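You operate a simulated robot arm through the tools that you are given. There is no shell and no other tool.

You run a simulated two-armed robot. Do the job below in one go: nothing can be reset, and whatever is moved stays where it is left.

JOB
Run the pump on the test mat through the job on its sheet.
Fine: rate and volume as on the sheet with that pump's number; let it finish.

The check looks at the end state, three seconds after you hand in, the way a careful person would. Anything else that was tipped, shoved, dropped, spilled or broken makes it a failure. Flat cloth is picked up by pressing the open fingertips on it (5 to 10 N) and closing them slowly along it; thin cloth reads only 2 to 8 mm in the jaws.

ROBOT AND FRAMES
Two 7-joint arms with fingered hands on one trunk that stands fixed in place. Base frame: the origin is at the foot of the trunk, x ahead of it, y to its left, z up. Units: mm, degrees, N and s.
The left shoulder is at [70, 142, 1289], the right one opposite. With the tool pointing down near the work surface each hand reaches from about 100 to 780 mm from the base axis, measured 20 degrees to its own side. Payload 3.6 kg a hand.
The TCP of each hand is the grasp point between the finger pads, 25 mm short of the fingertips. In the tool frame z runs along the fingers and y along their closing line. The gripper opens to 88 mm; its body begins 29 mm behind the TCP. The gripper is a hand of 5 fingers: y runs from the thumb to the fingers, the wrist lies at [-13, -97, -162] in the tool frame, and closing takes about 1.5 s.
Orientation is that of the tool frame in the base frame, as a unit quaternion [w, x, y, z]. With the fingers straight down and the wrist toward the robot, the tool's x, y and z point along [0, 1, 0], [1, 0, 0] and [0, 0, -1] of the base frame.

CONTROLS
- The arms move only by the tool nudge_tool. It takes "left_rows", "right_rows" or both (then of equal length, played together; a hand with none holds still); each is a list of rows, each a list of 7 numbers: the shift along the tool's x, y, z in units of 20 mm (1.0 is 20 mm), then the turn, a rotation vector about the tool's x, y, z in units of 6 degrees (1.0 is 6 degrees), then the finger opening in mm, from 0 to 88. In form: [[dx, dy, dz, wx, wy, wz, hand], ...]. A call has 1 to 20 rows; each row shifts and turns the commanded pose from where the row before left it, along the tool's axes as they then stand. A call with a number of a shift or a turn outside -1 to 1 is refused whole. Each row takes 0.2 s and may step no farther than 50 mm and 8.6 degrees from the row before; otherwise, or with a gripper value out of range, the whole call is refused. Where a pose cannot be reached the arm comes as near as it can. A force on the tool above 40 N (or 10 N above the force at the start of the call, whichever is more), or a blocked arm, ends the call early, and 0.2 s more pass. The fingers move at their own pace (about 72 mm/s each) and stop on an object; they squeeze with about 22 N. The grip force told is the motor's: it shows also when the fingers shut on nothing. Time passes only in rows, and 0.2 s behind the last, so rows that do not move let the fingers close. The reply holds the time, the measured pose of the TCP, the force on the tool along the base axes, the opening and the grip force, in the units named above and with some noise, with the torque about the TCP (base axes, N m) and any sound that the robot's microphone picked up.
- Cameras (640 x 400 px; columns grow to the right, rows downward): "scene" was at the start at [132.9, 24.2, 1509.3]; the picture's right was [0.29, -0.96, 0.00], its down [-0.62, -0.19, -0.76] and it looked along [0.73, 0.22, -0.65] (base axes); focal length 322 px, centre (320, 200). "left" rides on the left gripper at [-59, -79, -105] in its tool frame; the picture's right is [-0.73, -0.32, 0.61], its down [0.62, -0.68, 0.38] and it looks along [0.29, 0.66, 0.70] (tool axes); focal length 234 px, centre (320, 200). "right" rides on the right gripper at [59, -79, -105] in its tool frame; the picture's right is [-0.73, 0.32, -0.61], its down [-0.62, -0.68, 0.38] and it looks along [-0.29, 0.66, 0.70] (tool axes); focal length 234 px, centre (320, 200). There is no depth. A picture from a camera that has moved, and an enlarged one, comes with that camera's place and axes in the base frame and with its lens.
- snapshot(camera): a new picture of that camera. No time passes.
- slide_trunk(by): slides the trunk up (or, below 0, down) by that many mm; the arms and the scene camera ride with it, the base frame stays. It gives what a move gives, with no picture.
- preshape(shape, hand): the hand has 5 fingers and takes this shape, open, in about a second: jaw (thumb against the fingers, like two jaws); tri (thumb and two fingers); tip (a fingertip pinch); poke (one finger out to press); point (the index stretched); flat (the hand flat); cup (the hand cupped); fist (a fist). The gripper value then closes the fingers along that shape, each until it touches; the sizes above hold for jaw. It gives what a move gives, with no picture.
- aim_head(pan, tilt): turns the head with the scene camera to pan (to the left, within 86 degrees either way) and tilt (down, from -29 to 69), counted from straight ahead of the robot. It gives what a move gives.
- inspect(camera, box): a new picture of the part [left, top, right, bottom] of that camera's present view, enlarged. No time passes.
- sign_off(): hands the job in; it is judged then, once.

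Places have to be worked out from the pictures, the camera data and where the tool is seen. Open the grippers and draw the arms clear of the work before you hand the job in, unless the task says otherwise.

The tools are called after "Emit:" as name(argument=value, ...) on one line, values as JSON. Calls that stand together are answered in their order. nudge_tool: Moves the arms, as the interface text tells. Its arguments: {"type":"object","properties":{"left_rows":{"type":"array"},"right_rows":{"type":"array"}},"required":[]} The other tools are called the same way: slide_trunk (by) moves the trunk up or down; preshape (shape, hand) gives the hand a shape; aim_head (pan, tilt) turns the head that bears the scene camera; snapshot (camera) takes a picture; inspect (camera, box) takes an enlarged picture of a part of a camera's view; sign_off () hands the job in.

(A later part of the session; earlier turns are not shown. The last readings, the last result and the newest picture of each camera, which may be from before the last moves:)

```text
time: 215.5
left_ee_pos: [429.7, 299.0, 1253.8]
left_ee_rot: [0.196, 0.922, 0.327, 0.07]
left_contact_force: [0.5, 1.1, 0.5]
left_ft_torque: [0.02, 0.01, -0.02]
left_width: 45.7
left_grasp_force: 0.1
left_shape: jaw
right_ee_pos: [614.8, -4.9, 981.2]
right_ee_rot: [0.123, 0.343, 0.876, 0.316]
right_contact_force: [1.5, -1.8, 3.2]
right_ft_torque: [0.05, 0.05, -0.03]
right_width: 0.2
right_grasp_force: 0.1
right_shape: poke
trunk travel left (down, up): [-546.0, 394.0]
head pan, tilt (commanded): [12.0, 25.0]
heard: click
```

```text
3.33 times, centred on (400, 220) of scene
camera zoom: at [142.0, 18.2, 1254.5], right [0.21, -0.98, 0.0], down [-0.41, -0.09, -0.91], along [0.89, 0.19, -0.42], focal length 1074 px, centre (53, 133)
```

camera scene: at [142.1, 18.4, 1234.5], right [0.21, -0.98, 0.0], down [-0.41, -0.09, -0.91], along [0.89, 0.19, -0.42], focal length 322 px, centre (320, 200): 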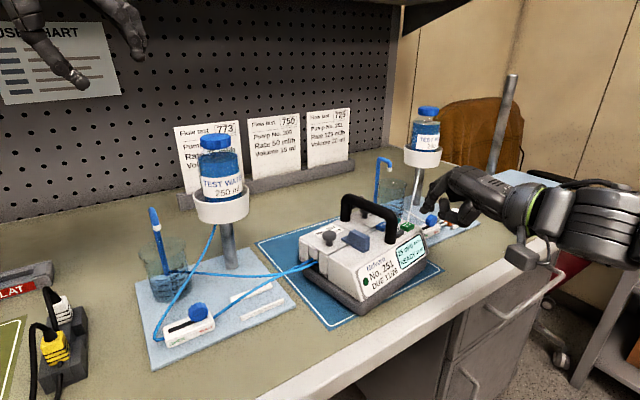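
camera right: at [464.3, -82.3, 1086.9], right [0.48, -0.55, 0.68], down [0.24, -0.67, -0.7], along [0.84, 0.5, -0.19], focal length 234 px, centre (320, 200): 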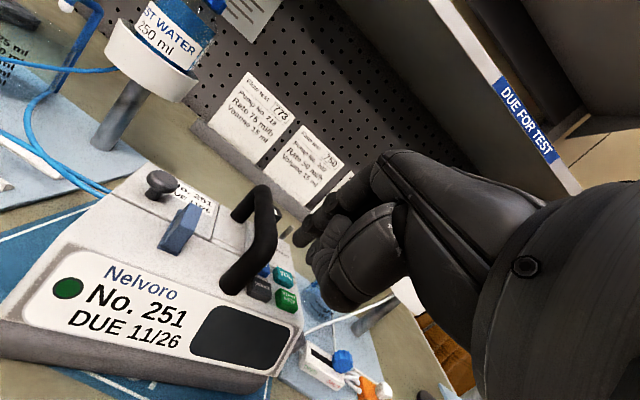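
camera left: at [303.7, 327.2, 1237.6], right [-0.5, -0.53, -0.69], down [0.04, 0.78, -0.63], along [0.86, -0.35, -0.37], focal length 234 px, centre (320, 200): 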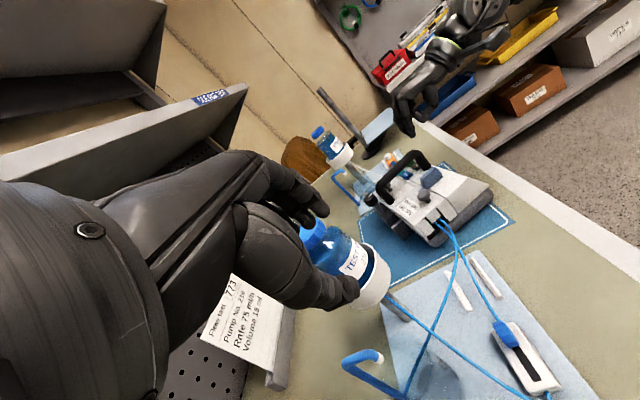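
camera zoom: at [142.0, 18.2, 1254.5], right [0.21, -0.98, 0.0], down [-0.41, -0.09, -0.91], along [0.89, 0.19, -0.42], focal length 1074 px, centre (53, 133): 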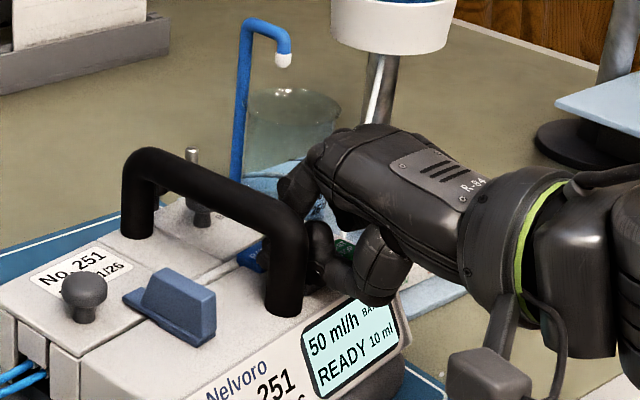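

RATE works: one press = +25, now 50 ml/h. Three more presses needed; one per call, releasing 6 mm in between.

Emit:
nudge_tool(right_rows=[[0, 0.1, -0.118, 0, 0, 0, 0], [0, 0.1, -0.118, 0, 0, 0, 0], [0, 0, 0, 0, 0, 0, 0], [0, -0.1, 0.118, 0, 0, 0, 0], [0, -0.1, 0.118, 0, 0, 0, 0], [0, 0, 0, 0, 0, 0, 0]])

Emit:
inspect(camera="scene", box=[340, 160, 460, 280])

```text
time: 216.9
left_ee_pos: [430.2, 299.1, 1255.9]
left_ee_rot: [0.195, 0.922, 0.326, 0.07]
left_contact_force: [0.5, -0.1, -0.3]
left_ft_torque: [-0.02, -0.03, -0.03]
left_width: 45.6
left_grasp_force: 0.1
left_shape: jaw
right_ee_pos: [614.4, -6.0, 980.9]
right_ee_rot: [0.124, 0.343, 0.875, 0.318]
right_contact_force: [1.0, -1.7, 3.7]
right_ft_torque: [0.04, 0.09, 0.02]
right_width: 0.0
right_grasp_force: 0.0
right_shape: poke
trunk travel left (down, up): [-546.0, 394.0]
head pan, tilt (commanded): [12.0, 25.0]
heard: click
```

```text
3.33 times, centred on (400, 220) of scene
camera zoom: at [141.9, 18.2, 1254.5], right [0.21, -0.98, 0.0], down [-0.41, -0.09, -0.91], along [0.89, 0.19, -0.42], focal length 1074 px, centre (53, 133)
```

zoom: 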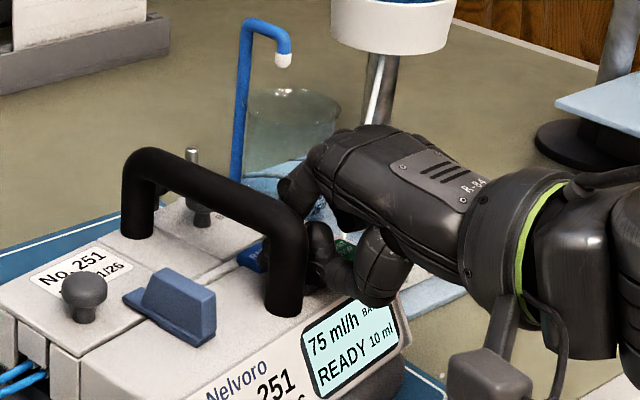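

75 ml/h now, volume still 10 ml. Next press.

Emit:
nudge_tool(right_rows=[[0, 0.1, -0.118, 0, 0, 0, 0], [0, 0.1, -0.118, 0, 0, 0, 0], [0, 0, 0, 0, 0, 0, 0], [0, -0.1, 0.118, 0, 0, 0, 0], [0, -0.1, 0.118, 0, 0, 0, 0], [0, 0, 0, 0, 0, 0, 0]])

Emit:
inspect(camera="scene", box=[340, 160, 460, 280])

```text
time: 218.3
left_ee_pos: [429.3, 298.9, 1254.4]
left_ee_rot: [0.197, 0.922, 0.327, 0.069]
left_contact_force: [0.2, -0.1, -0.3]
left_ft_torque: [0.0, -0.03, 0.01]
left_width: 45.5
left_grasp_force: 0.0
left_shape: jaw
right_ee_pos: [615.5, -7.5, 981.5]
right_ee_rot: [0.124, 0.344, 0.875, 0.318]
right_contact_force: [1.0, -0.8, 3.3]
right_ft_torque: [0.07, 0.04, 0.02]
right_width: 0.0
right_grasp_force: 0.1
right_shape: poke
trunk travel left (down, up): [-546.0, 394.0]
head pan, tilt (commanded): [12.0, 25.0]
heard: click
```

```text
3.33 times, centred on (400, 220) of scene
camera zoom: at [141.8, 18.2, 1254.5], right [0.21, -0.98, 0.0], down [-0.41, -0.09, -0.91], along [0.89, 0.19, -0.42], focal length 1074 px, centre (53, 133)
```

zoom: 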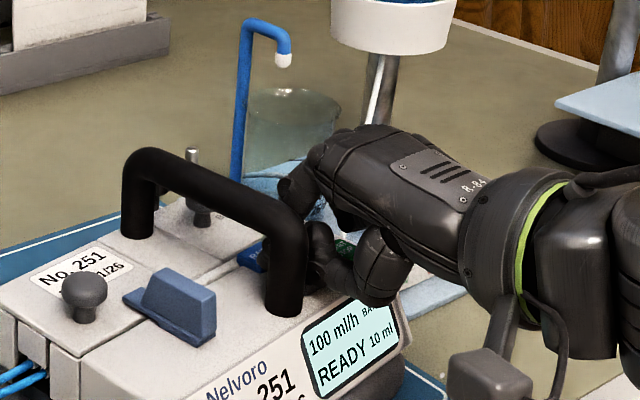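

100 ml/h. One more press.

Emit:
nudge_tool(right_rows=[[0, 0.1, -0.118, 0, 0, 0, 0], [0, 0.1, -0.118, 0, 0, 0, 0], [0, 0, 0, 0, 0, 0, 0], [0, -0.1, 0.118, 0, 0, 0, 0], [0, -0.1, 0.118, 0, 0, 0, 0], [0, 0, 0, 0, 0, 0, 0]])

Emit:
inspect(camera="scene", box=[340, 160, 460, 280])

```text
time: 219.7
left_ee_pos: [429.0, 299.4, 1254.0]
left_ee_rot: [0.196, 0.922, 0.327, 0.07]
left_contact_force: [-0.2, -1.0, 0.1]
left_ft_torque: [0.04, 0.0, 0.0]
left_width: 45.5
left_grasp_force: 0.0
left_shape: jaw
right_ee_pos: [614.4, -4.5, 981.8]
right_ee_rot: [0.124, 0.344, 0.875, 0.317]
right_contact_force: [0.4, -2.3, 4.5]
right_ft_torque: [0.04, -0.02, 0.01]
right_width: 0.1
right_grasp_force: 0.0
right_shape: poke
trunk travel left (down, up): [-546.0, 394.0]
head pan, tilt (commanded): [12.0, 25.0]
heard: click
```

```text
3.33 times, centred on (400, 220) of scene
camera zoom: at [141.8, 18.2, 1254.5], right [0.21, -0.98, 0.0], down [-0.41, -0.09, -0.91], along [0.89, 0.19, -0.42], focal length 1074 px, centre (53, 133)
```

zoom: 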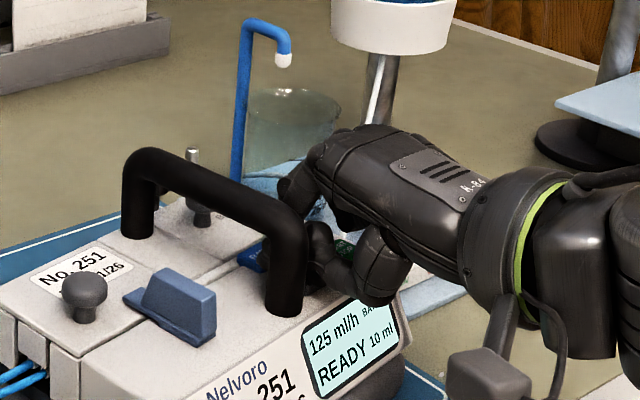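

Rate is set: 125 ml/h. Now lifting and shifting ~25 mm to the right, over VOL.

Emit:
nudge_tool(right_rows=[[0, 0.386, -0.46, 0, 0, 0, 0], [0, 0.386, -0.46, 0, 0, 0, 0], [-0.62, 0.07, 0.06, 0, 0, 0, 0], [-0.62, 0.07, 0.06, 0, 0, 0, 0], [0, -0.29, 0.345, 0, 0, 0, 0], [0, 0, 0, 0, 0, 0, 0]])

Emit:
inspect(camera="right", box=[230, 180, 350, 300])

Emit:
inspect(camera="scene", box=[340, 160, 460, 280])

```text
time: 221.1
left_ee_pos: [429.0, 298.5, 1254.3]
left_ee_rot: [0.196, 0.922, 0.326, 0.069]
left_contact_force: [-0.8, 0.4, 0.3]
left_ft_torque: [-0.01, 0.03, 0.01]
left_width: 45.7
left_grasp_force: 0.0
left_shape: jaw
right_ee_pos: [634.5, -19.8, 995.5]
right_ee_rot: [0.124, 0.344, 0.875, 0.317]
right_contact_force: [-0.2, 0.2, 0.1]
right_ft_torque: [-0.02, -0.01, 0.0]
right_width: 0.0
right_grasp_force: 0.0
right_shape: poke
trunk travel left (down, up): [-546.0, 394.0]
head pan, tilt (commanded): [12.0, 25.0]
```

```text
3.33 times, centred on (290, 240) of right
camera zoom: at [504.6, -73.8, 1026.4], right [0.44, -0.6, 0.67], down [0.27, -0.63, -0.73], along [0.86, 0.5, -0.11], focal length 781 px, centre (420, 67)
```

zoom: 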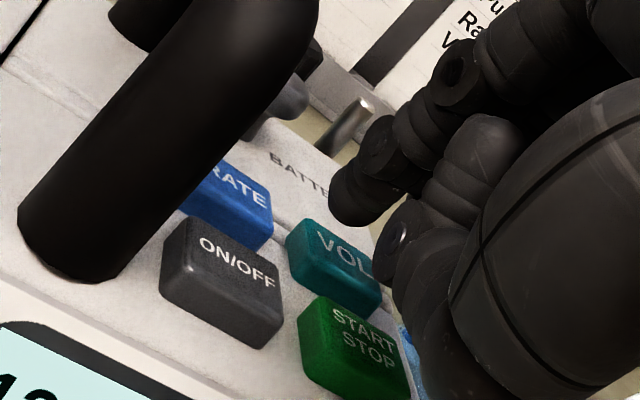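

```text
3.33 times, centred on (400, 220) of scene
camera zoom: at [142.0, 18.6, 1254.5], right [0.21, -0.98, 0.0], down [-0.41, -0.09, -0.91], along [0.89, 0.19, -0.42], focal length 1074 px, centre (53, 133)
```

zoom: 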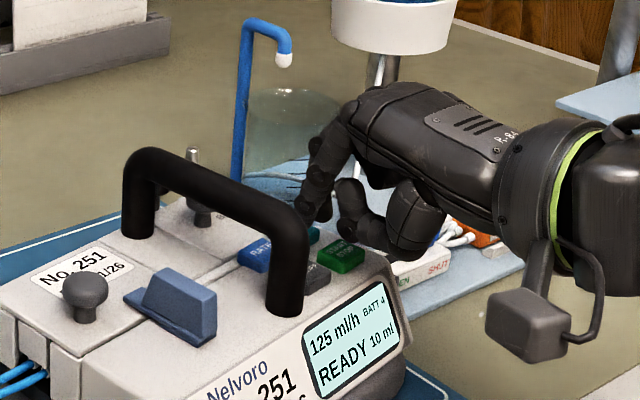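

VOL is under the finger pair. Going down toward it.

Emit:
nudge_tool(right_rows=[[-0.04, -0.1, 0.21, 0, 0, 0, 0], [-0.04, -0.1, 0.21, 0, 0, 0, 0], [0, -0.1, 0.118, 0, 0, 0, 0], [0, 0, 0, 0, 0, 0, 0]])

Emit:
inspect(camera="scene", box=[340, 160, 460, 280])

```text
time: 222.1
left_ee_pos: [429.5, 299.2, 1255.1]
left_ee_rot: [0.196, 0.922, 0.327, 0.069]
left_contact_force: [0.3, -1.2, 0.0]
left_ft_torque: [0.04, 0.0, -0.01]
left_width: 45.6
left_grasp_force: 0.1
left_shape: jaw
right_ee_pos: [637.8, -18.3, 984.5]
right_ee_rot: [0.123, 0.343, 0.875, 0.317]
right_contact_force: [0.5, -0.8, 2.0]
right_ft_torque: [-0.02, -0.02, -0.03]
right_width: 0.0
right_grasp_force: 0.0
right_shape: poke
trunk travel left (down, up): [-546.0, 394.0]
head pan, tilt (commanded): [12.0, 25.0]
heard: click
```

```text
3.33 times, centred on (400, 220) of scene
camera zoom: at [142.0, 18.4, 1254.5], right [0.21, -0.98, 0.0], down [-0.41, -0.09, -0.91], along [0.89, 0.19, -0.42], focal length 1074 px, centre (53, 133)
```

zoom: 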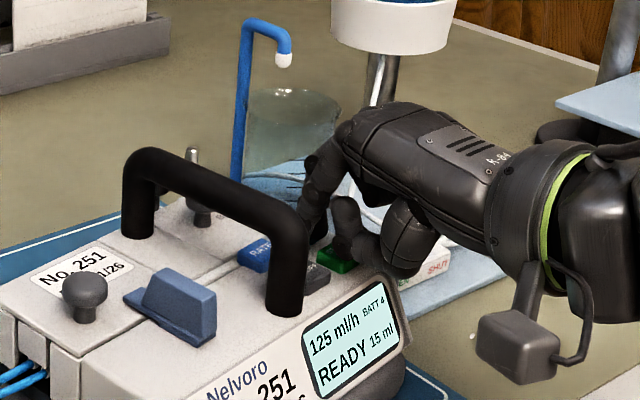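

VOL stepped to 15 ml (+5 per press). One more press for 20 ml.

Emit:
nudge_tool(right_rows=[[0, 0.1, -0.118, 0, 0, 0, 0], [0, 0.1, -0.118, 0, 0, 0, 0], [0, 0, 0, 0, 0, 0, 0], [0, -0.1, 0.118, 0, 0, 0, 0], [0, -0.1, 0.118, 0, 0, 0, 0], [0, 0, 0, 0, 0, 0, 0]])

Emit:
inspect(camera="scene", box=[340, 160, 460, 280])

```text
time: 223.5
left_ee_pos: [430.0, 298.6, 1255.4]
left_ee_rot: [0.196, 0.922, 0.326, 0.069]
left_contact_force: [0.3, 0.4, 0.7]
left_ft_torque: [-0.04, 0.04, 0.05]
left_width: 45.7
left_grasp_force: 0.1
left_shape: jaw
right_ee_pos: [638.8, -17.6, 984.6]
right_ee_rot: [0.123, 0.343, 0.875, 0.317]
right_contact_force: [-0.3, -0.4, 1.7]
right_ft_torque: [0.01, 0.01, -0.03]
right_width: 0.0
right_grasp_force: 0.1
right_shape: poke
trunk travel left (down, up): [-546.0, 394.0]
head pan, tilt (commanded): [12.0, 25.0]
heard: click
```

```text
3.33 times, centred on (400, 220) of scene
camera zoom: at [142.0, 18.5, 1254.5], right [0.21, -0.98, 0.0], down [-0.41, -0.09, -0.91], along [0.89, 0.19, -0.42], focal length 1074 px, centre (53, 133)
```

zoom: 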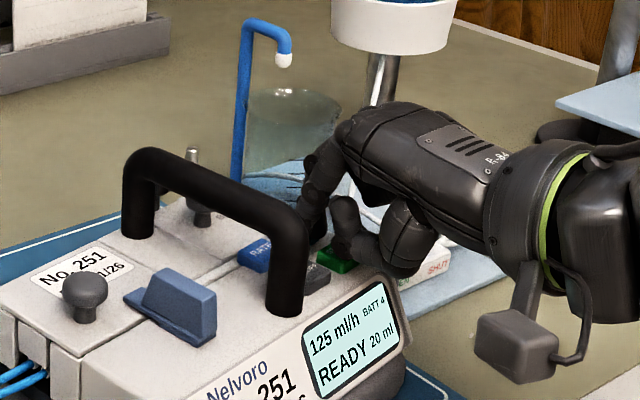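

125 ml/h, 20 ml, READY. Before starting, the set's roller clamp (at SHUT) must be opened. I'll lift the right hand clear, and shape the left hand to poke; its yaw already matches the clamp's slot direction.

Emit:
nudge_tool(right_rows=[[0, 0.386, -0.46, 0, 0, 0, 0], [0, 0.386, -0.46, 0, 0, 0, 0], [0, -0.4, -0.3, 0, 0, 0, 0], [0, -0.6, -0.5, 0, 0, 0, 0], [0, -0.6, -0.5, 0, 0, 0, 0], [0, -0.6, -0.5, 0, 0, 0, 0], [0, 0, 0, 0, 0, 0, 0]])

Emit:
preshape(hand="left", shape="poke")

Emit:
aim_head(pan=30, tilt=35)

Emit:
snapshot(camera="scene")

Emit:
inspect(camera="scene", box=[250, 230, 370, 340])

```text
time: 225.1
left_ee_pos: [430.2, 298.9, 1254.5]
left_ee_rot: [0.196, 0.922, 0.326, 0.068]
left_contact_force: [0.5, 0.2, -0.6]
left_ft_torque: [0.02, -0.03, -0.02]
left_width: 45.4
left_grasp_force: 0.0
left_shape: jaw
right_ee_pos: [598.8, -61.7, 999.3]
right_ee_rot: [0.124, 0.344, 0.875, 0.317]
right_contact_force: [0.1, -0.9, 0.2]
right_ft_torque: [0.0, -0.01, 0.01]
right_width: 0.3
right_grasp_force: 0.1
right_shape: poke
right hand out of reach, approached as far as the arm can: row 2
trunk travel left (down, up): [-546.0, 394.0]
head pan, tilt (commanded): [12.0, 25.0]
```

```text
time: 226.0
left_ee_pos: [429.7, 299.4, 1254.4]
left_ee_rot: [0.196, 0.922, 0.327, 0.069]
left_contact_force: [0.1, -0.2, 0.5]
left_ft_torque: [-0.01, 0.02, 0.02]
left_width: 0.0
left_grasp_force: 0.1
left_shape: poke
right_ee_pos: [599.8, -61.5, 999.2]
right_ee_rot: [0.124, 0.343, 0.875, 0.317]
right_contact_force: [0.8, -1.0, 0.1]
right_ft_torque: [0.0, -0.02, 0.02]
right_width: 0.0
right_grasp_force: 0.1
right_shape: poke
trunk travel left (down, up): [-546.0, 394.0]
head pan, tilt (commanded): [12.0, 25.0]
```

```text
time: 226.8
left_ee_pos: [429.1, 299.4, 1254.6]
left_ee_rot: [0.196, 0.922, 0.327, 0.069]
left_contact_force: [-0.2, 0.1, -0.4]
left_ft_torque: [0.0, -0.01, 0.02]
left_width: 0.0
left_grasp_force: 0.0
left_shape: poke
right_ee_pos: [599.5, -61.1, 1000.7]
right_ee_rot: [0.124, 0.344, 0.875, 0.317]
right_contact_force: [-0.5, -0.2, 0.3]
right_ft_torque: [0.01, 0.0, -0.01]
right_width: 0.1
right_grasp_force: 0.1
right_shape: poke
trunk travel left (down, up): [-546.0, 394.0]
head pan, tilt (commanded): [30.0, 35.0]
```

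```text
taken
camera scene: at [128.3, 43.3, 1238.7], right [0.5, -0.87, 0.0], down [-0.5, -0.29, -0.82], along [0.71, 0.41, -0.57], focal length 322 px, centre (320, 200)
```

scene: 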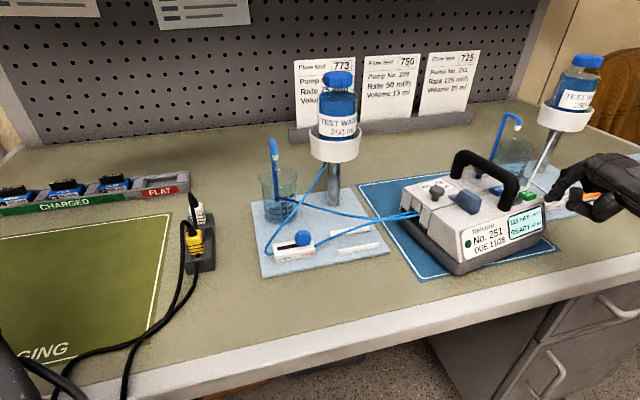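

```text
3.64 times, centred on (310, 285) of scene
camera zoom: at [128.3, 43.3, 1238.7], right [0.5, -0.87, 0.0], down [-0.5, -0.29, -0.82], along [0.71, 0.41, -0.57], focal length 1172 px, centre (356, -109)
```

zoom: 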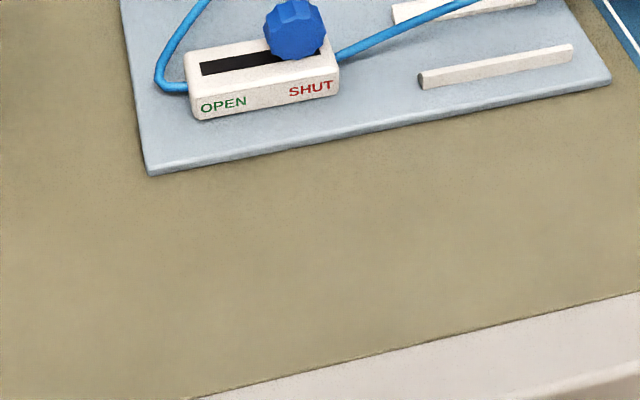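

The clamp runs from about [435, 230] (SHUT end) to [394, 273] (OPEN end), with its roller near [426, 243, 918]. I'll set the left hand upright and bring its fingertips to hover beyond the SHUT side of the roller.

Emit:
nudge_tool(left_rows=[[0, 0, 0, 1, 0, 0, 0], [0, 0, 0, 1, 0, 0, 0], [0, 0, 0, 1, 0, 0, 0], [0, 0, 0, 1, 0, 0, 0], [-0.129, 0.211, 0.882, 0, 0, 0, 0], [-0.129, 0.211, 0.882, 0, 0, 0, 0], [-0.129, 0.211, 0.882, 0, 0, 0, 0], [-0.129, 0.211, 0.882, 0, 0, 0, 0], [-0.129, 0.211, 0.882, 0, 0, 0, 0], [-0.129, 0.211, 0.882, 0, 0, 0, 0], [-0.129, 0.211, 0.882, 0, 0, 0, 0], [-0.129, 0.211, 0.882, 0, 0, 0, 0], [-0.129, 0.211, 0.882, 0, 0, 0, 0], [-0.129, 0.211, 0.882, 0, 0, 0, 0], [-0.129, 0.211, 0.882, 0, 0, 0, 0], [-0.129, 0.211, 0.882, 0, 0, 0, 0], [0, 0, 0, 0, 0, 0, 0]])

Emit:
snapshot(camera="scene")

Emit:
snapshot(camera="left")

```text
time: 230.4
left_ee_pos: [433.0, 219.1, 1005.1]
left_ee_rot: [0.001, 0.942, 0.335, -0.001]
left_contact_force: [1.1, 0.3, -0.1]
left_ft_torque: [0.01, 0.06, -0.02]
left_width: 0.0
left_grasp_force: 0.0
left_shape: poke
left hand out of reach, approached as far as the arm can: row 3, 4
right_ee_pos: [598.3, -61.5, 1000.9]
right_ee_rot: [0.123, 0.342, 0.876, 0.318]
right_contact_force: [0.6, -0.2, 0.9]
right_ft_torque: [0.01, 0.0, 0.02]
right_width: 0.0
right_grasp_force: 0.1
right_shape: poke
trunk travel left (down, up): [-546.0, 394.0]
head pan, tilt (commanded): [30.0, 35.0]
```

```text
taken
camera scene: at [128.1, 43.3, 1238.7], right [0.5, -0.87, 0.0], down [-0.5, -0.29, -0.82], along [0.71, 0.41, -0.57], focal length 322 px, centre (320, 200)
```

scene: 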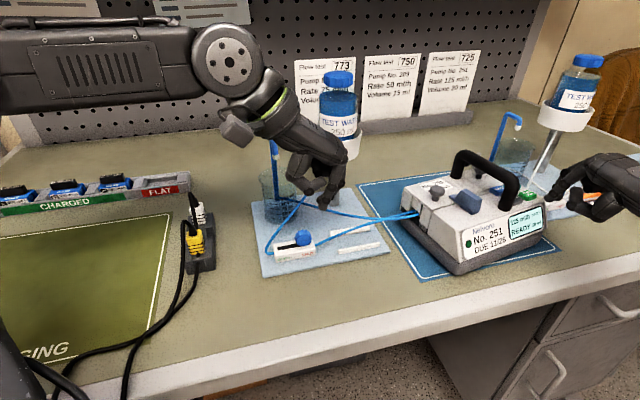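

```text
taken
camera left: at [338.0, 242.5, 1109.7], right [-0.77, -0.21, -0.61], down [0.06, 0.92, -0.38], along [0.64, -0.33, -0.7], focal length 234 px, centre (320, 200)
```

left: 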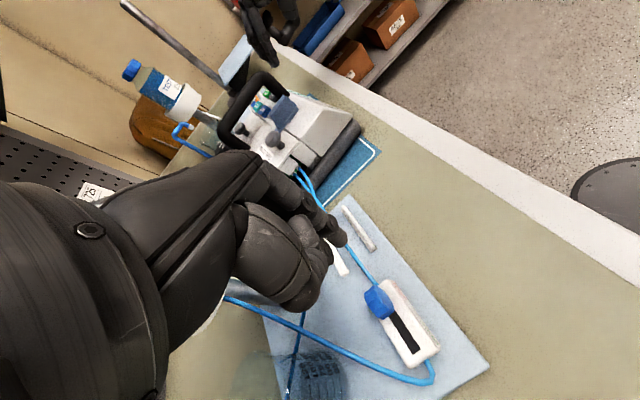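

The hand is upright above the SHUT end. I'll zoom in to place the fingertips relative to the roller.

Emit:
inspect(camera="left", box=[280, 200, 460, 380])

Emit:
inspect(camera="scene", box=[260, 150, 380, 270])

```text
2.22 times, centred on (370, 290) of left
camera zoom: at [338.0, 242.5, 1109.7], right [-0.77, -0.21, -0.61], down [0.06, 0.92, -0.38], along [0.64, -0.33, -0.7], focal length 520 px, centre (209, 0)
```

zoom: 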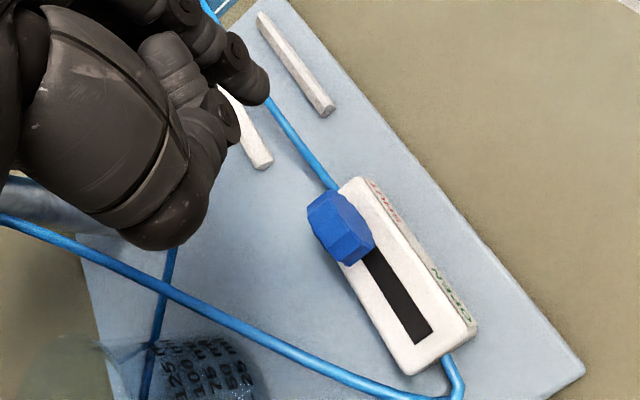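

```text
3.33 times, centred on (320, 210) of scene
camera zoom: at [128.1, 43.3, 1238.7], right [0.5, -0.87, 0.0], down [-0.5, -0.29, -0.82], along [0.71, 0.41, -0.57], focal length 1074 px, centre (320, 167)
```

zoom: 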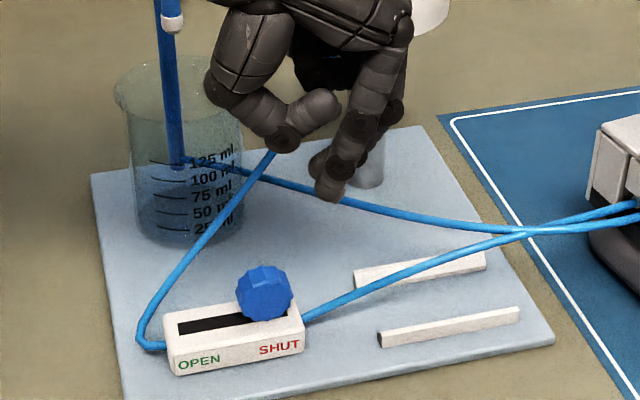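

Knob centre ≈ [426.6, 244, top 921]; index tip ≈ [430, 214, 979]. I'll lower the fingertips to ~15 mm above the clamp level, just beyond its SHUT end, and check the alignment.

Emit:
nudge_tool(left_rows=[[0.11, -0.03, 0.625, 0, 0, 0, 0], [0.11, -0.03, 0.625, 0, 0, 0, 0], [0.11, -0.03, 0.625, 0, 0, 0, 0], [0.11, -0.03, 0.625, 0, 0, 0, 0], [0, 0, 0, 0, 0, 0, 0]])

Emit:
inspect(camera="left", box=[280, 190, 420, 330])

Emit:
inspect(camera="scene", box=[260, 180, 360, 280])

```text
time: 231.6
left_ee_pos: [439.9, 225.3, 954.8]
left_ee_rot: [0.0, 0.943, 0.334, 0.0]
left_contact_force: [0.6, 0.6, 0.4]
left_ft_torque: [0.04, 0.01, 0.02]
left_width: 0.2
left_grasp_force: 0.0
left_shape: poke
right_ee_pos: [599.1, -62.4, 1000.4]
right_ee_rot: [0.123, 0.344, 0.875, 0.317]
right_contact_force: [0.5, -0.2, -0.5]
right_ft_torque: [0.0, 0.0, 0.01]
right_width: 0.1
right_grasp_force: 0.0
right_shape: poke
trunk travel left (down, up): [-546.0, 394.0]
head pan, tilt (commanded): [30.0, 35.0]
```

```text
2.86 times, centred on (350, 260) of left
camera zoom: at [343.8, 249.5, 1059.1], right [-0.77, -0.21, -0.61], down [0.06, 0.92, -0.38], along [0.64, -0.33, -0.7], focal length 669 px, centre (234, 29)
```

zoom: 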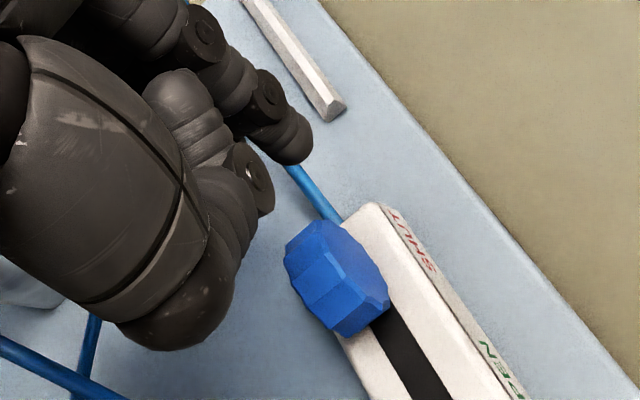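

```text
4.00 times, centred on (310, 230) of scene
camera zoom: at [128.1, 43.3, 1238.7], right [0.5, -0.87, 0.0], down [-0.5, -0.29, -0.82], along [0.71, 0.41, -0.57], focal length 1289 px, centre (360, 80)
```

zoom: 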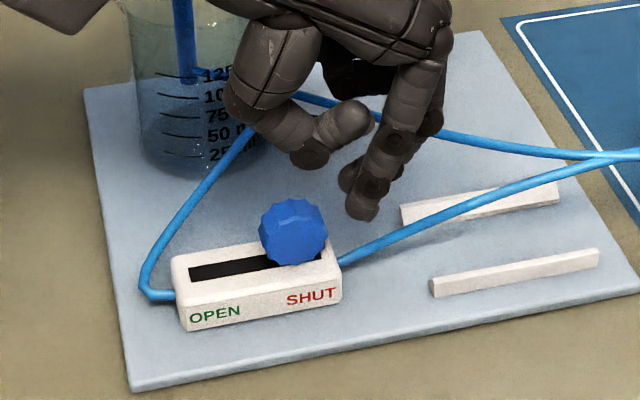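

The finger pair lines up with the roller, 6 mm clear on its SHUT side. Lowering 14 mm beside it.

Emit:
nudge_tool(left_rows=[[0, 0, 0.35, 0, 0, 0, 0], [0, 0, 0.35, 0, 0, 0, 0], [0, 0, 0, 0, 0, 0, 0]])

Emit:
inspect(camera="left", box=[280, 190, 420, 330])

Emit:
inspect(camera="scene", box=[260, 180, 360, 280])

```text
time: 232.4
left_ee_pos: [439.2, 227.1, 940.4]
left_ee_rot: [0.0, 0.943, 0.334, 0.0]
left_contact_force: [0.0, 0.1, 0.5]
left_ft_torque: [-0.01, 0.02, 0.0]
left_width: 0.0
left_grasp_force: 0.0
left_shape: poke
right_ee_pos: [598.6, -59.9, 998.5]
right_ee_rot: [0.124, 0.344, 0.875, 0.317]
right_contact_force: [-1.6, -0.3, 0.3]
right_ft_torque: [-0.01, 0.01, 0.06]
right_width: 0.0
right_grasp_force: 0.1
right_shape: poke
trunk travel left (down, up): [-546.0, 394.0]
head pan, tilt (commanded): [30.0, 35.0]
```

```text
2.86 times, centred on (350, 260) of left
camera zoom: at [343.9, 250.1, 1045.5], right [-0.77, -0.21, -0.61], down [0.06, 0.92, -0.38], along [0.64, -0.33, -0.7], focal length 669 px, centre (234, 29)
```

zoom: 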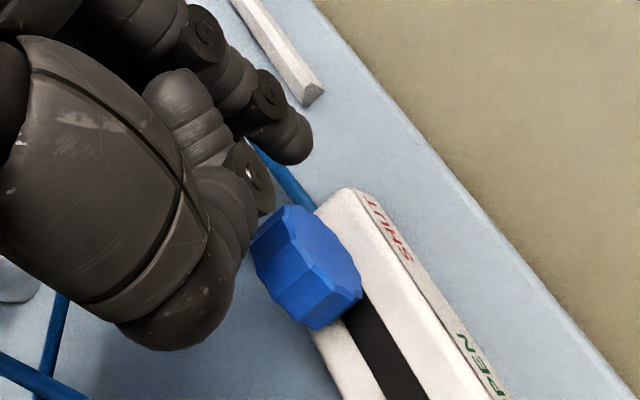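

```text
4.00 times, centred on (310, 230) of scene
camera zoom: at [128.2, 43.3, 1238.7], right [0.5, -0.87, 0.0], down [-0.5, -0.29, -0.82], along [0.71, 0.41, -0.57], focal length 1289 px, centre (360, 80)
```

zoom: 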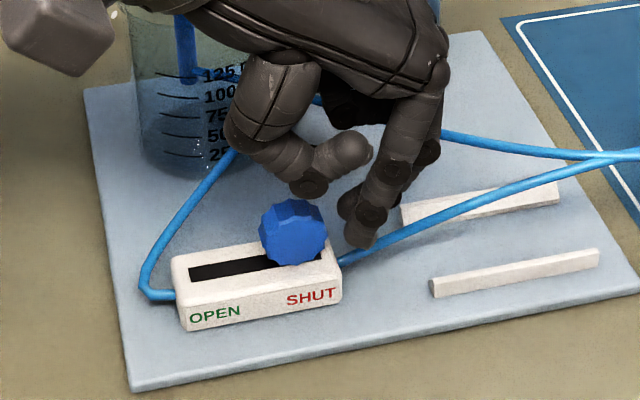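

Fingertips are beside the roller at its height. Pushing 12 mm toward OPEN and reading the force.

Emit:
nudge_tool(left_rows=[[0, -0.3, 0, 0, 0, 0, 0], [0, -0.3, 0, 0, 0, 0, 0], [0, 0, 0, 0, 0, 0, 0]])

Emit:
inspect(camera="scene", box=[260, 180, 360, 280])

```text
time: 233.2
left_ee_pos: [432.4, 233.9, 939.9]
left_ee_rot: [0.0, 0.943, 0.334, 0.0]
left_contact_force: [-0.4, 0.2, 0.4]
left_ft_torque: [-0.02, 0.02, 0.03]
left_width: 0.1
left_grasp_force: 0.1
left_shape: poke
right_ee_pos: [599.2, -61.2, 1000.0]
right_ee_rot: [0.123, 0.343, 0.875, 0.317]
right_contact_force: [-0.1, -0.2, 0.2]
right_ft_torque: [0.02, -0.02, -0.01]
right_width: 0.0
right_grasp_force: 0.0
right_shape: poke
trunk travel left (down, up): [-546.0, 394.0]
head pan, tilt (commanded): [30.0, 35.0]
```

```text
4.00 times, centred on (310, 230) of scene
camera zoom: at [128.3, 43.3, 1238.7], right [0.5, -0.87, 0.0], down [-0.5, -0.29, -0.82], along [0.71, 0.41, -0.57], focal length 1289 px, centre (360, 80)
```

zoom: 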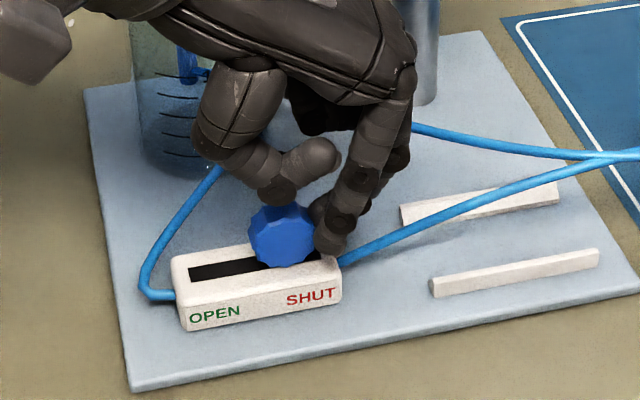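

The roller is sliding with hardly any force. Continuing toward OPEN.

Emit:
nudge_tool(left_rows=[[0, -0.3, 0, 0, 0, 0, 0], [0, -0.3, 0, 0, 0, 0, 0], [0, -0.3, 0, 0, 0, 0, 0], [0, 0, 0, 0, 0, 0, 0]])

Emit:
inspect(camera="scene", box=[260, 180, 360, 280])

Emit:
inspect(camera="left", box=[280, 190, 420, 330])

```text
time: 234.2
left_ee_pos: [421.2, 248.5, 939.5]
left_ee_rot: [0.001, 0.943, 0.333, 0.0]
left_contact_force: [-0.9, -0.2, 0.7]
left_ft_torque: [-0.01, 0.02, -0.01]
left_width: 0.0
left_grasp_force: 0.1
left_shape: poke
right_ee_pos: [598.3, -60.9, 999.8]
right_ee_rot: [0.124, 0.344, 0.875, 0.317]
right_contact_force: [-0.2, 0.6, -0.1]
right_ft_torque: [-0.01, -0.01, 0.02]
right_width: 0.0
right_grasp_force: 0.0
right_shape: poke
trunk travel left (down, up): [-546.0, 394.0]
head pan, tilt (commanded): [30.0, 35.0]
```

```text
4.00 times, centred on (310, 230) of scene
camera zoom: at [128.3, 43.3, 1238.7], right [0.5, -0.87, 0.0], down [-0.5, -0.29, -0.82], along [0.71, 0.41, -0.57], focal length 1289 px, centre (360, 80)
```

zoom: 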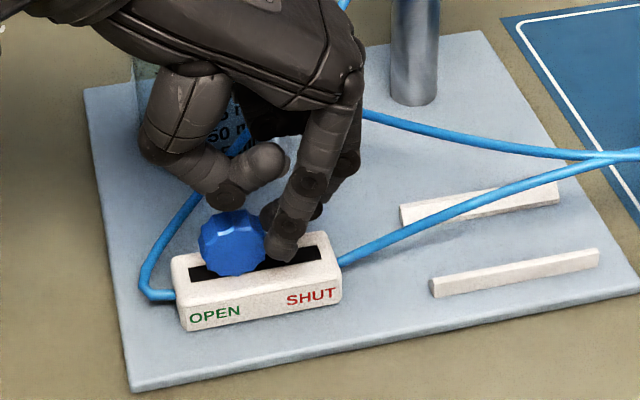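

```text
2.86 times, centred on (350, 260) of left
camera zoom: at [325.0, 272.7, 1044.3], right [-0.77, -0.21, -0.61], down [0.06, 0.92, -0.38], along [0.64, -0.33, -0.7], focal length 669 px, centre (234, 29)
```

zoom: 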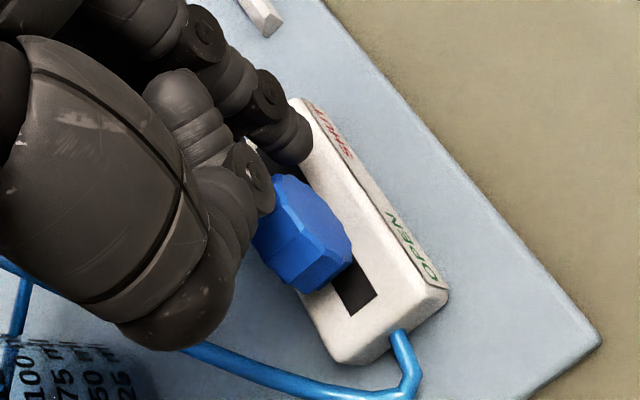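

Nearly there; a bit of slot is left at the OPEN end. Pushing another 8 mm.

Emit:
nudge_tool(left_rows=[[0, -0.2, 0, 0, 0, 0, 0], [0, -0.2, 0, 0, 0, 0, 0], [0, 0, 0, 0, 0, 0, 0]])

Emit:
inspect(camera="scene", box=[260, 180, 360, 280])

Emit:
inspect(camera="left", box=[280, 190, 420, 330])

```text
time: 235.0
left_ee_pos: [415.8, 255.6, 939.3]
left_ee_rot: [0.0, 0.942, 0.335, 0.0]
left_contact_force: [0.7, -0.6, 0.3]
left_ft_torque: [-0.01, 0.0, -0.02]
left_width: 0.2
left_grasp_force: 0.1
left_shape: poke
right_ee_pos: [597.6, -61.1, 998.9]
right_ee_rot: [0.123, 0.344, 0.876, 0.316]
right_contact_force: [0.5, 0.4, 0.7]
right_ft_torque: [0.0, -0.04, 0.01]
right_width: 0.0
right_grasp_force: 0.1
right_shape: poke
trunk travel left (down, up): [-546.0, 394.0]
head pan, tilt (commanded): [30.0, 35.0]
```

```text
4.00 times, centred on (310, 230) of scene
camera zoom: at [128.4, 43.2, 1238.7], right [0.5, -0.87, 0.0], down [-0.5, -0.29, -0.82], along [0.71, 0.41, -0.57], focal length 1289 px, centre (360, 80)
```

zoom: 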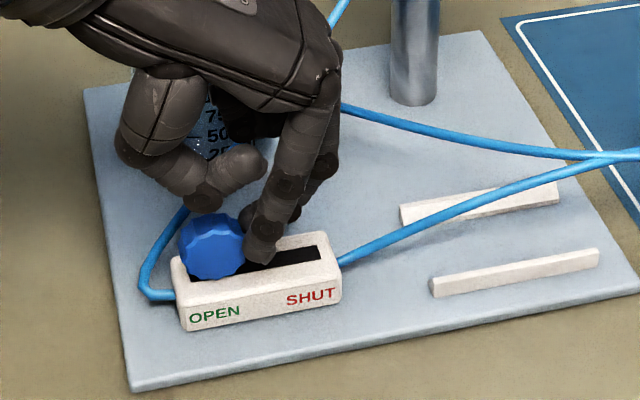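

```text
2.86 times, centred on (350, 260) of left
camera zoom: at [319.9, 278.6, 1044.5], right [-0.77, -0.21, -0.61], down [0.06, 0.92, -0.38], along [0.64, -0.33, -0.7], focal length 669 px, centre (234, 29)
```

zoom: 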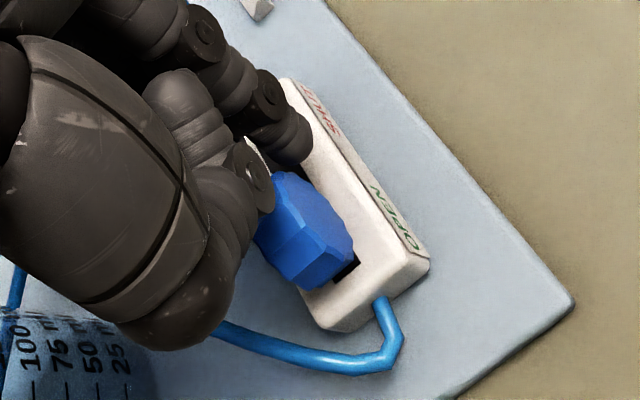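

Almost at the end stop; another 3 mm, expecting the force to rise.

Emit:
nudge_tool(left_rows=[[0, -0.1, 0, 0, 0, 0, 0], [0, -0.05, 0, 0, 0, 0, 0], [0, 0, 0, 0, 0, 0, 0]])

Emit:
inspect(camera="scene", box=[260, 180, 360, 280])

```text
time: 235.8
left_ee_pos: [413.6, 257.5, 940.7]
left_ee_rot: [0.0, 0.943, 0.333, 0.0]
left_contact_force: [2.0, -1.9, 0.7]
left_ft_torque: [-0.08, -0.03, 0.0]
left_width: 0.1
left_grasp_force: 0.1
left_shape: poke
right_ee_pos: [600.0, -61.5, 999.6]
right_ee_rot: [0.124, 0.344, 0.875, 0.317]
right_contact_force: [-0.1, -0.4, -0.3]
right_ft_torque: [-0.04, 0.04, 0.02]
right_width: 0.0
right_grasp_force: 0.1
right_shape: poke
trunk travel left (down, up): [-546.0, 394.0]
head pan, tilt (commanded): [30.0, 35.0]
```

```text
4.00 times, centred on (310, 230) of scene
camera zoom: at [128.8, 42.8, 1238.7], right [0.5, -0.87, 0.0], down [-0.5, -0.29, -0.82], along [0.71, 0.41, -0.57], focal length 1289 px, centre (360, 80)
```

zoom: 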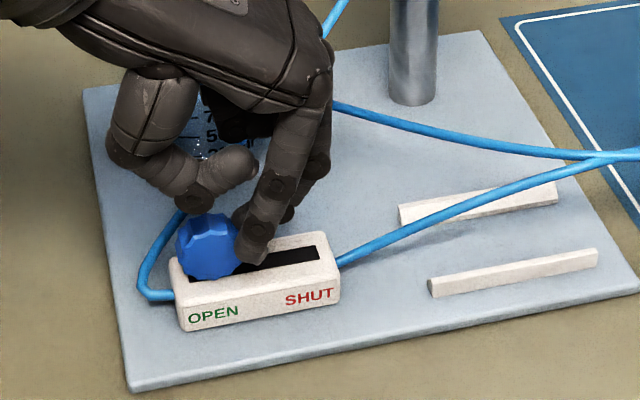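

The roller is at the OPEN end stop (2.8 N resistance). I'll back off slightly and lift the left hand straight up, well above everything.

Emit:
nudge_tool(left_rows=[[0, 0.25, 0, 0, 0, 0, 0], [0, 0, -0.6, 0, 0, 0, 0], [0, 0, -0.9, 0, 0, 0, 0], [0, 0, -0.9, 0, 0, 0, 0], [0, 0, -0.9, 0, 0, 0, 0], [0, 0, -0.9, 0, 0, 0, 0], [0, 0, -0.9, 0, 0, 0, 0], [0, 0, -0.9, 0, 0, 0, 0], [0, 0, -0.9, 0, 0, 0, 0], [0, 0, -0.9, 0, 0, 0, 0], [0, 0, -0.9, 0, 0, 0, 0], [0, 0, -0.9, 0, 0, 0, 0], [0, 0, -0.9, 0, 0, 0, 0], [0, 0, -0.9, 0, 0, 0, 0], [0, 0, 0, 0, 0, 0, 0]])

Emit:
snapshot(camera="scene")

Emit:
inspect(camera="scene", box=[240, 140, 430, 290])

```text
time: 239.0
left_ee_pos: [416.4, 255.0, 1168.2]
left_ee_rot: [0.0, 0.943, 0.333, 0.0]
left_contact_force: [-0.1, 0.8, 0.2]
left_ft_torque: [0.0, 0.04, 0.0]
left_width: 0.1
left_grasp_force: 0.1
left_shape: poke
right_ee_pos: [599.5, -61.9, 1000.0]
right_ee_rot: [0.123, 0.343, 0.876, 0.317]
right_contact_force: [-0.1, -0.1, -0.6]
right_ft_torque: [0.01, 0.01, -0.02]
right_width: 0.0
right_grasp_force: 0.1
right_shape: poke
trunk travel left (down, up): [-546.0, 394.0]
head pan, tilt (commanded): [30.0, 35.0]
```

```text
taken
camera scene: at [128.3, 43.6, 1238.7], right [0.5, -0.87, 0.0], down [-0.5, -0.29, -0.82], along [0.71, 0.41, -0.57], focal length 322 px, centre (320, 200)
```

scene: 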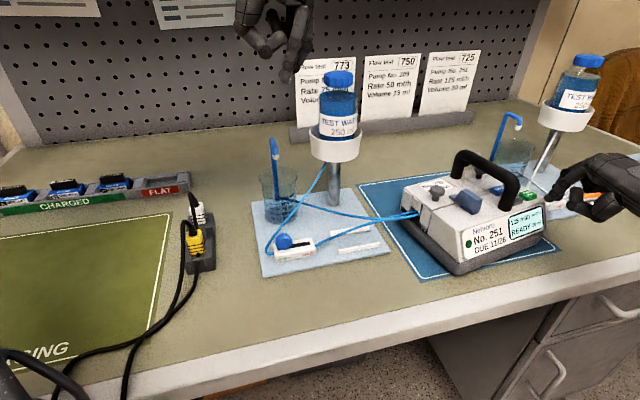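

```text
2.67 times, centred on (335, 215) of scene
camera zoom: at [128.3, 43.6, 1238.7], right [0.5, -0.87, 0.0], down [-0.5, -0.29, -0.82], along [0.71, 0.41, -0.57], focal length 860 px, centre (280, 160)
```

zoom: 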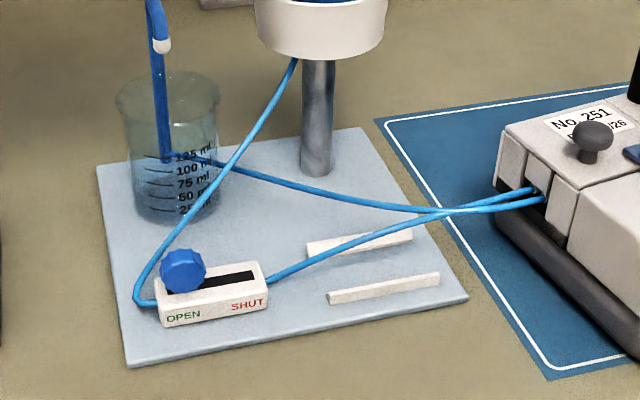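

The clamp is open. Now the right hand to START: I'll raise it a little and move to hover above START.

Emit:
aim_head(pan=12, tilt=25)

Emit:
nudge_tool(right_rows=[[0, 0.386, -0.46, 0, 0, 0, 0], [-0.05, 0.48, 0.635, 0, 0, 0, 0], [-0.05, 0.48, 0.635, 0, 0, 0, 0], [0, 0, 0, 0, 0, 0, 0]])

Emit:
inspect(camera="right", box=[230, 180, 350, 300])

Emit:
inspect(camera="scene", box=[340, 160, 460, 280])

```text
time: 239.8
left_ee_pos: [416.3, 255.7, 1168.8]
left_ee_rot: [-0.001, 0.943, 0.334, 0.0]
left_contact_force: [0.8, 0.2, -0.7]
left_ft_torque: [0.01, -0.02, 0.02]
left_width: 0.1
left_grasp_force: 0.1
left_shape: poke
right_ee_pos: [598.1, -61.9, 999.0]
right_ee_rot: [0.124, 0.344, 0.875, 0.316]
right_contact_force: [0.2, -1.1, 0.2]
right_ft_torque: [0.02, -0.03, 0.03]
right_width: 0.0
right_grasp_force: 0.1
right_shape: poke
trunk travel left (down, up): [-546.0, 394.0]
head pan, tilt (commanded): [12.0, 25.0]
```

```text
time: 240.8
left_ee_pos: [417.0, 255.9, 1168.9]
left_ee_rot: [0.0, 0.942, 0.334, 0.001]
left_contact_force: [-0.3, -0.7, 0.5]
left_ft_torque: [0.0, 0.02, 0.02]
left_width: 0.1
left_grasp_force: 0.1
left_shape: poke
right_ee_pos: [620.5, -39.0, 1003.7]
right_ee_rot: [0.123, 0.344, 0.875, 0.318]
right_contact_force: [0.2, -0.6, -0.2]
right_ft_torque: [-0.01, 0.02, -0.03]
right_width: 0.2
right_grasp_force: 0.1
right_shape: poke
trunk travel left (down, up): [-546.0, 394.0]
head pan, tilt (commanded): [12.0, 25.0]
```

```text
3.33 times, centred on (290, 240) of right
camera zoom: at [491.1, -93.9, 1035.0], right [0.44, -0.6, 0.67], down [0.27, -0.63, -0.73], along [0.86, 0.5, -0.11], focal length 781 px, centre (420, 67)
```

zoom: 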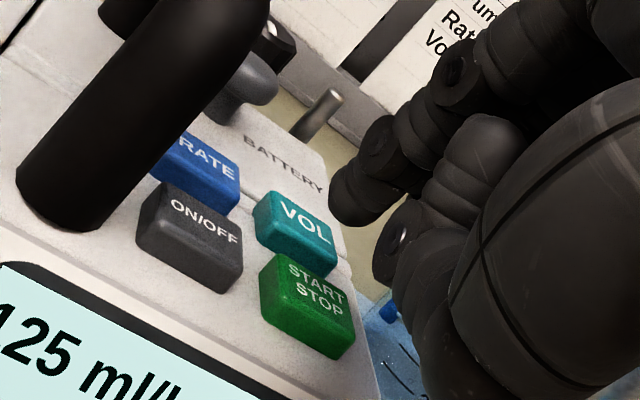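

```text
3.33 times, centred on (400, 220) of scene
camera zoom: at [141.8, 18.2, 1254.5], right [0.21, -0.98, 0.0], down [-0.41, -0.09, -0.91], along [0.89, 0.19, -0.42], focal length 1074 px, centre (53, 133)
```

zoom: 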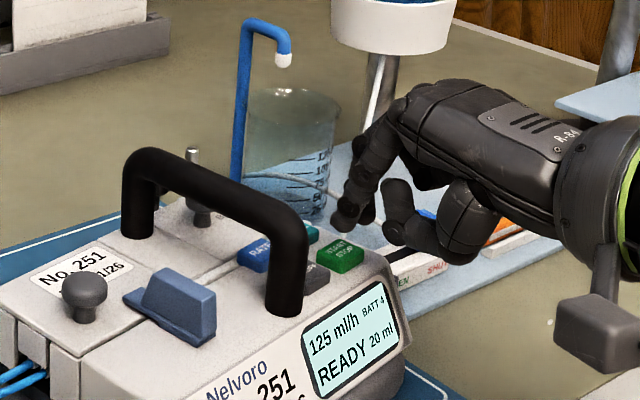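

All set: 125 ml/h, 20 ml. START is under the finger pair; going down on it.

Emit:
nudge_tool(right_rows=[[-0.06, -0.22, 0.275, 0, 0, 0, 0], [-0.06, -0.22, 0.275, 0, 0, 0, 0], [0, 0, 0, 0, 0, 0, 0]])

Emit:
inspect(camera="right", box=[230, 180, 350, 300])

```text
time: 241.6
left_ee_pos: [416.9, 254.7, 1168.6]
left_ee_rot: [0.0, 0.942, 0.334, -0.001]
left_contact_force: [-0.1, -1.0, 0.5]
left_ft_torque: [-0.02, 0.02, 0.0]
left_width: 0.0
left_grasp_force: 0.1
left_shape: poke
right_ee_pos: [623.1, -41.1, 988.3]
right_ee_rot: [0.123, 0.343, 0.876, 0.317]
right_contact_force: [0.1, 0.1, 0.6]
right_ft_torque: [0.0, -0.01, -0.01]
right_width: 0.0
right_grasp_force: 0.0
right_shape: poke
trunk travel left (down, up): [-546.0, 394.0]
head pan, tilt (commanded): [12.0, 25.0]
```

```text
3.33 times, centred on (290, 240) of right
camera zoom: at [492.4, -95.0, 1020.0], right [0.44, -0.6, 0.67], down [0.27, -0.63, -0.73], along [0.86, 0.5, -0.11], focal length 781 px, centre (420, 67)
```

zoom: 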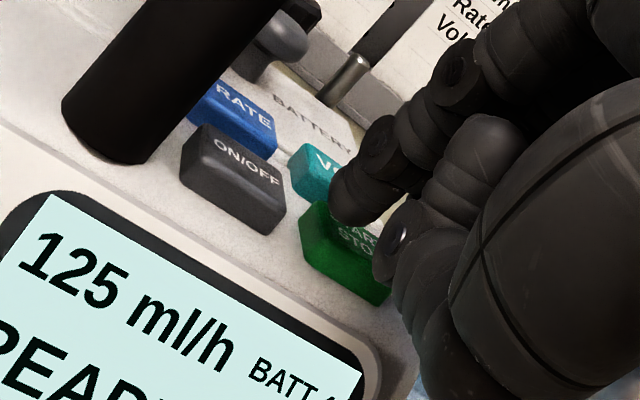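

Aligned on START. Pressing down 6 mm.

Emit:
nudge_tool(right_rows=[[0, -0.1, 0.118, 0, 0, 0, 0], [0, -0.1, 0.118, 0, 0, 0, 0], [0, 0, 0, 0, 0, 0, 0]])

Emit:
inspect(camera="scene", box=[340, 160, 460, 280])

```text
time: 242.4
left_ee_pos: [417.0, 255.9, 1167.8]
left_ee_rot: [0.0, 0.943, 0.333, 0.0]
left_contact_force: [-0.3, 0.7, -0.2]
left_ft_torque: [0.03, 0.0, 0.0]
left_width: 0.1
left_grasp_force: 0.1
left_shape: poke
right_ee_pos: [622.1, -41.1, 982.3]
right_ee_rot: [0.124, 0.343, 0.875, 0.317]
right_contact_force: [0.6, -0.5, 2.4]
right_ft_torque: [0.0, -0.04, -0.04]
right_width: 0.0
right_grasp_force: 0.0
right_shape: poke
trunk travel left (down, up): [-546.0, 394.0]
head pan, tilt (commanded): [12.0, 25.0]
heard: click
```

```text
3.33 times, centred on (400, 220) of scene
camera zoom: at [141.8, 18.4, 1254.5], right [0.21, -0.98, 0.0], down [-0.41, -0.09, -0.91], along [0.89, 0.19, -0.42], focal length 1074 px, centre (53, 133)
```

zoom: 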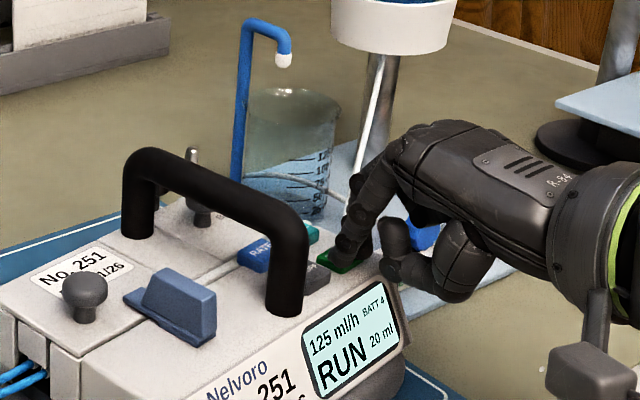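

It's running ("RUN", 125 ml/h, 20 ml). I'll lift the finger off straight up and withdraw the right hand from the panel.

Emit:
nudge_tool(right_rows=[[0, 0.25, -0.3, 0, 0, 0, 0], [0, 0.386, -0.46, 0, 0, 0, 0], [0, -0.5, -0.45, 0, 0, 0, 0], [0, -0.6, -0.55, 0, 0, 0, 0], [0, -0.6, -0.55, 0, 0, 0, 0], [0, -0.6, -0.55, 0, 0, 0, 0], [0, 0, 0, 0, 0, 0, 0]])

Emit:
inspect(camera="scene", box=[340, 160, 460, 280])

Emit:
snapshot(camera="scene")

```text
time: 244.0
left_ee_pos: [416.2, 254.8, 1169.3]
left_ee_rot: [0.0, 0.943, 0.334, 0.0]
left_contact_force: [0.3, 0.4, 0.1]
left_ft_torque: [0.03, -0.01, 0.0]
left_width: 0.1
left_grasp_force: 0.1
left_shape: poke
right_ee_pos: [582.3, -85.3, 1005.4]
right_ee_rot: [0.125, 0.344, 0.875, 0.316]
right_contact_force: [-0.2, -0.3, 0.4]
right_ft_torque: [0.0, 0.0, 0.03]
right_width: 0.0
right_grasp_force: 0.0
right_shape: poke
trunk travel left (down, up): [-546.0, 394.0]
head pan, tilt (commanded): [12.0, 25.0]
```

```text
3.33 times, centred on (400, 220) of scene
camera zoom: at [142.4, 18.8, 1254.4], right [0.21, -0.98, 0.0], down [-0.41, -0.09, -0.91], along [0.89, 0.19, -0.42], focal length 1074 px, centre (53, 133)
```

zoom: 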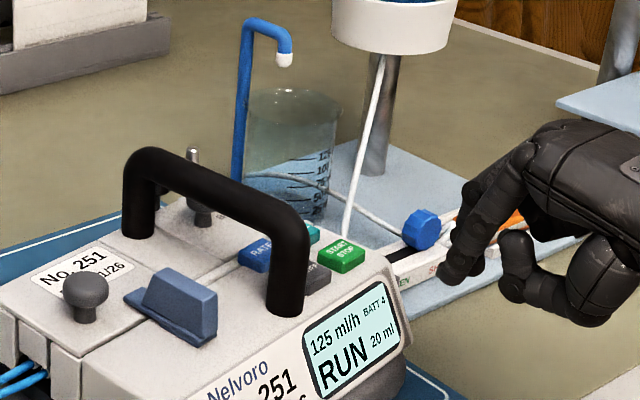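

```text
taken
camera scene: at [142.4, 18.8, 1254.4], right [0.21, -0.98, 0.0], down [-0.41, -0.09, -0.91], along [0.89, 0.19, -0.42], focal length 322 px, centre (320, 200)
```

scene: 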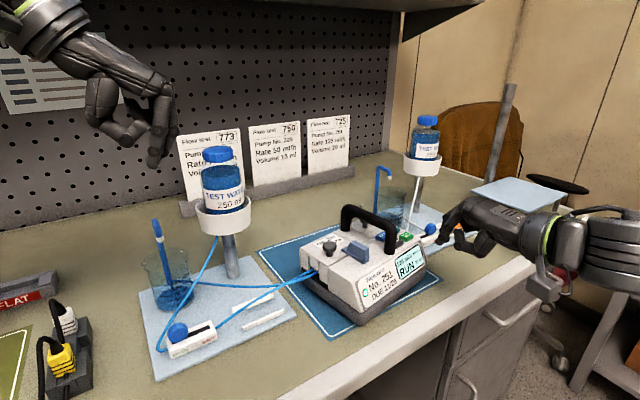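

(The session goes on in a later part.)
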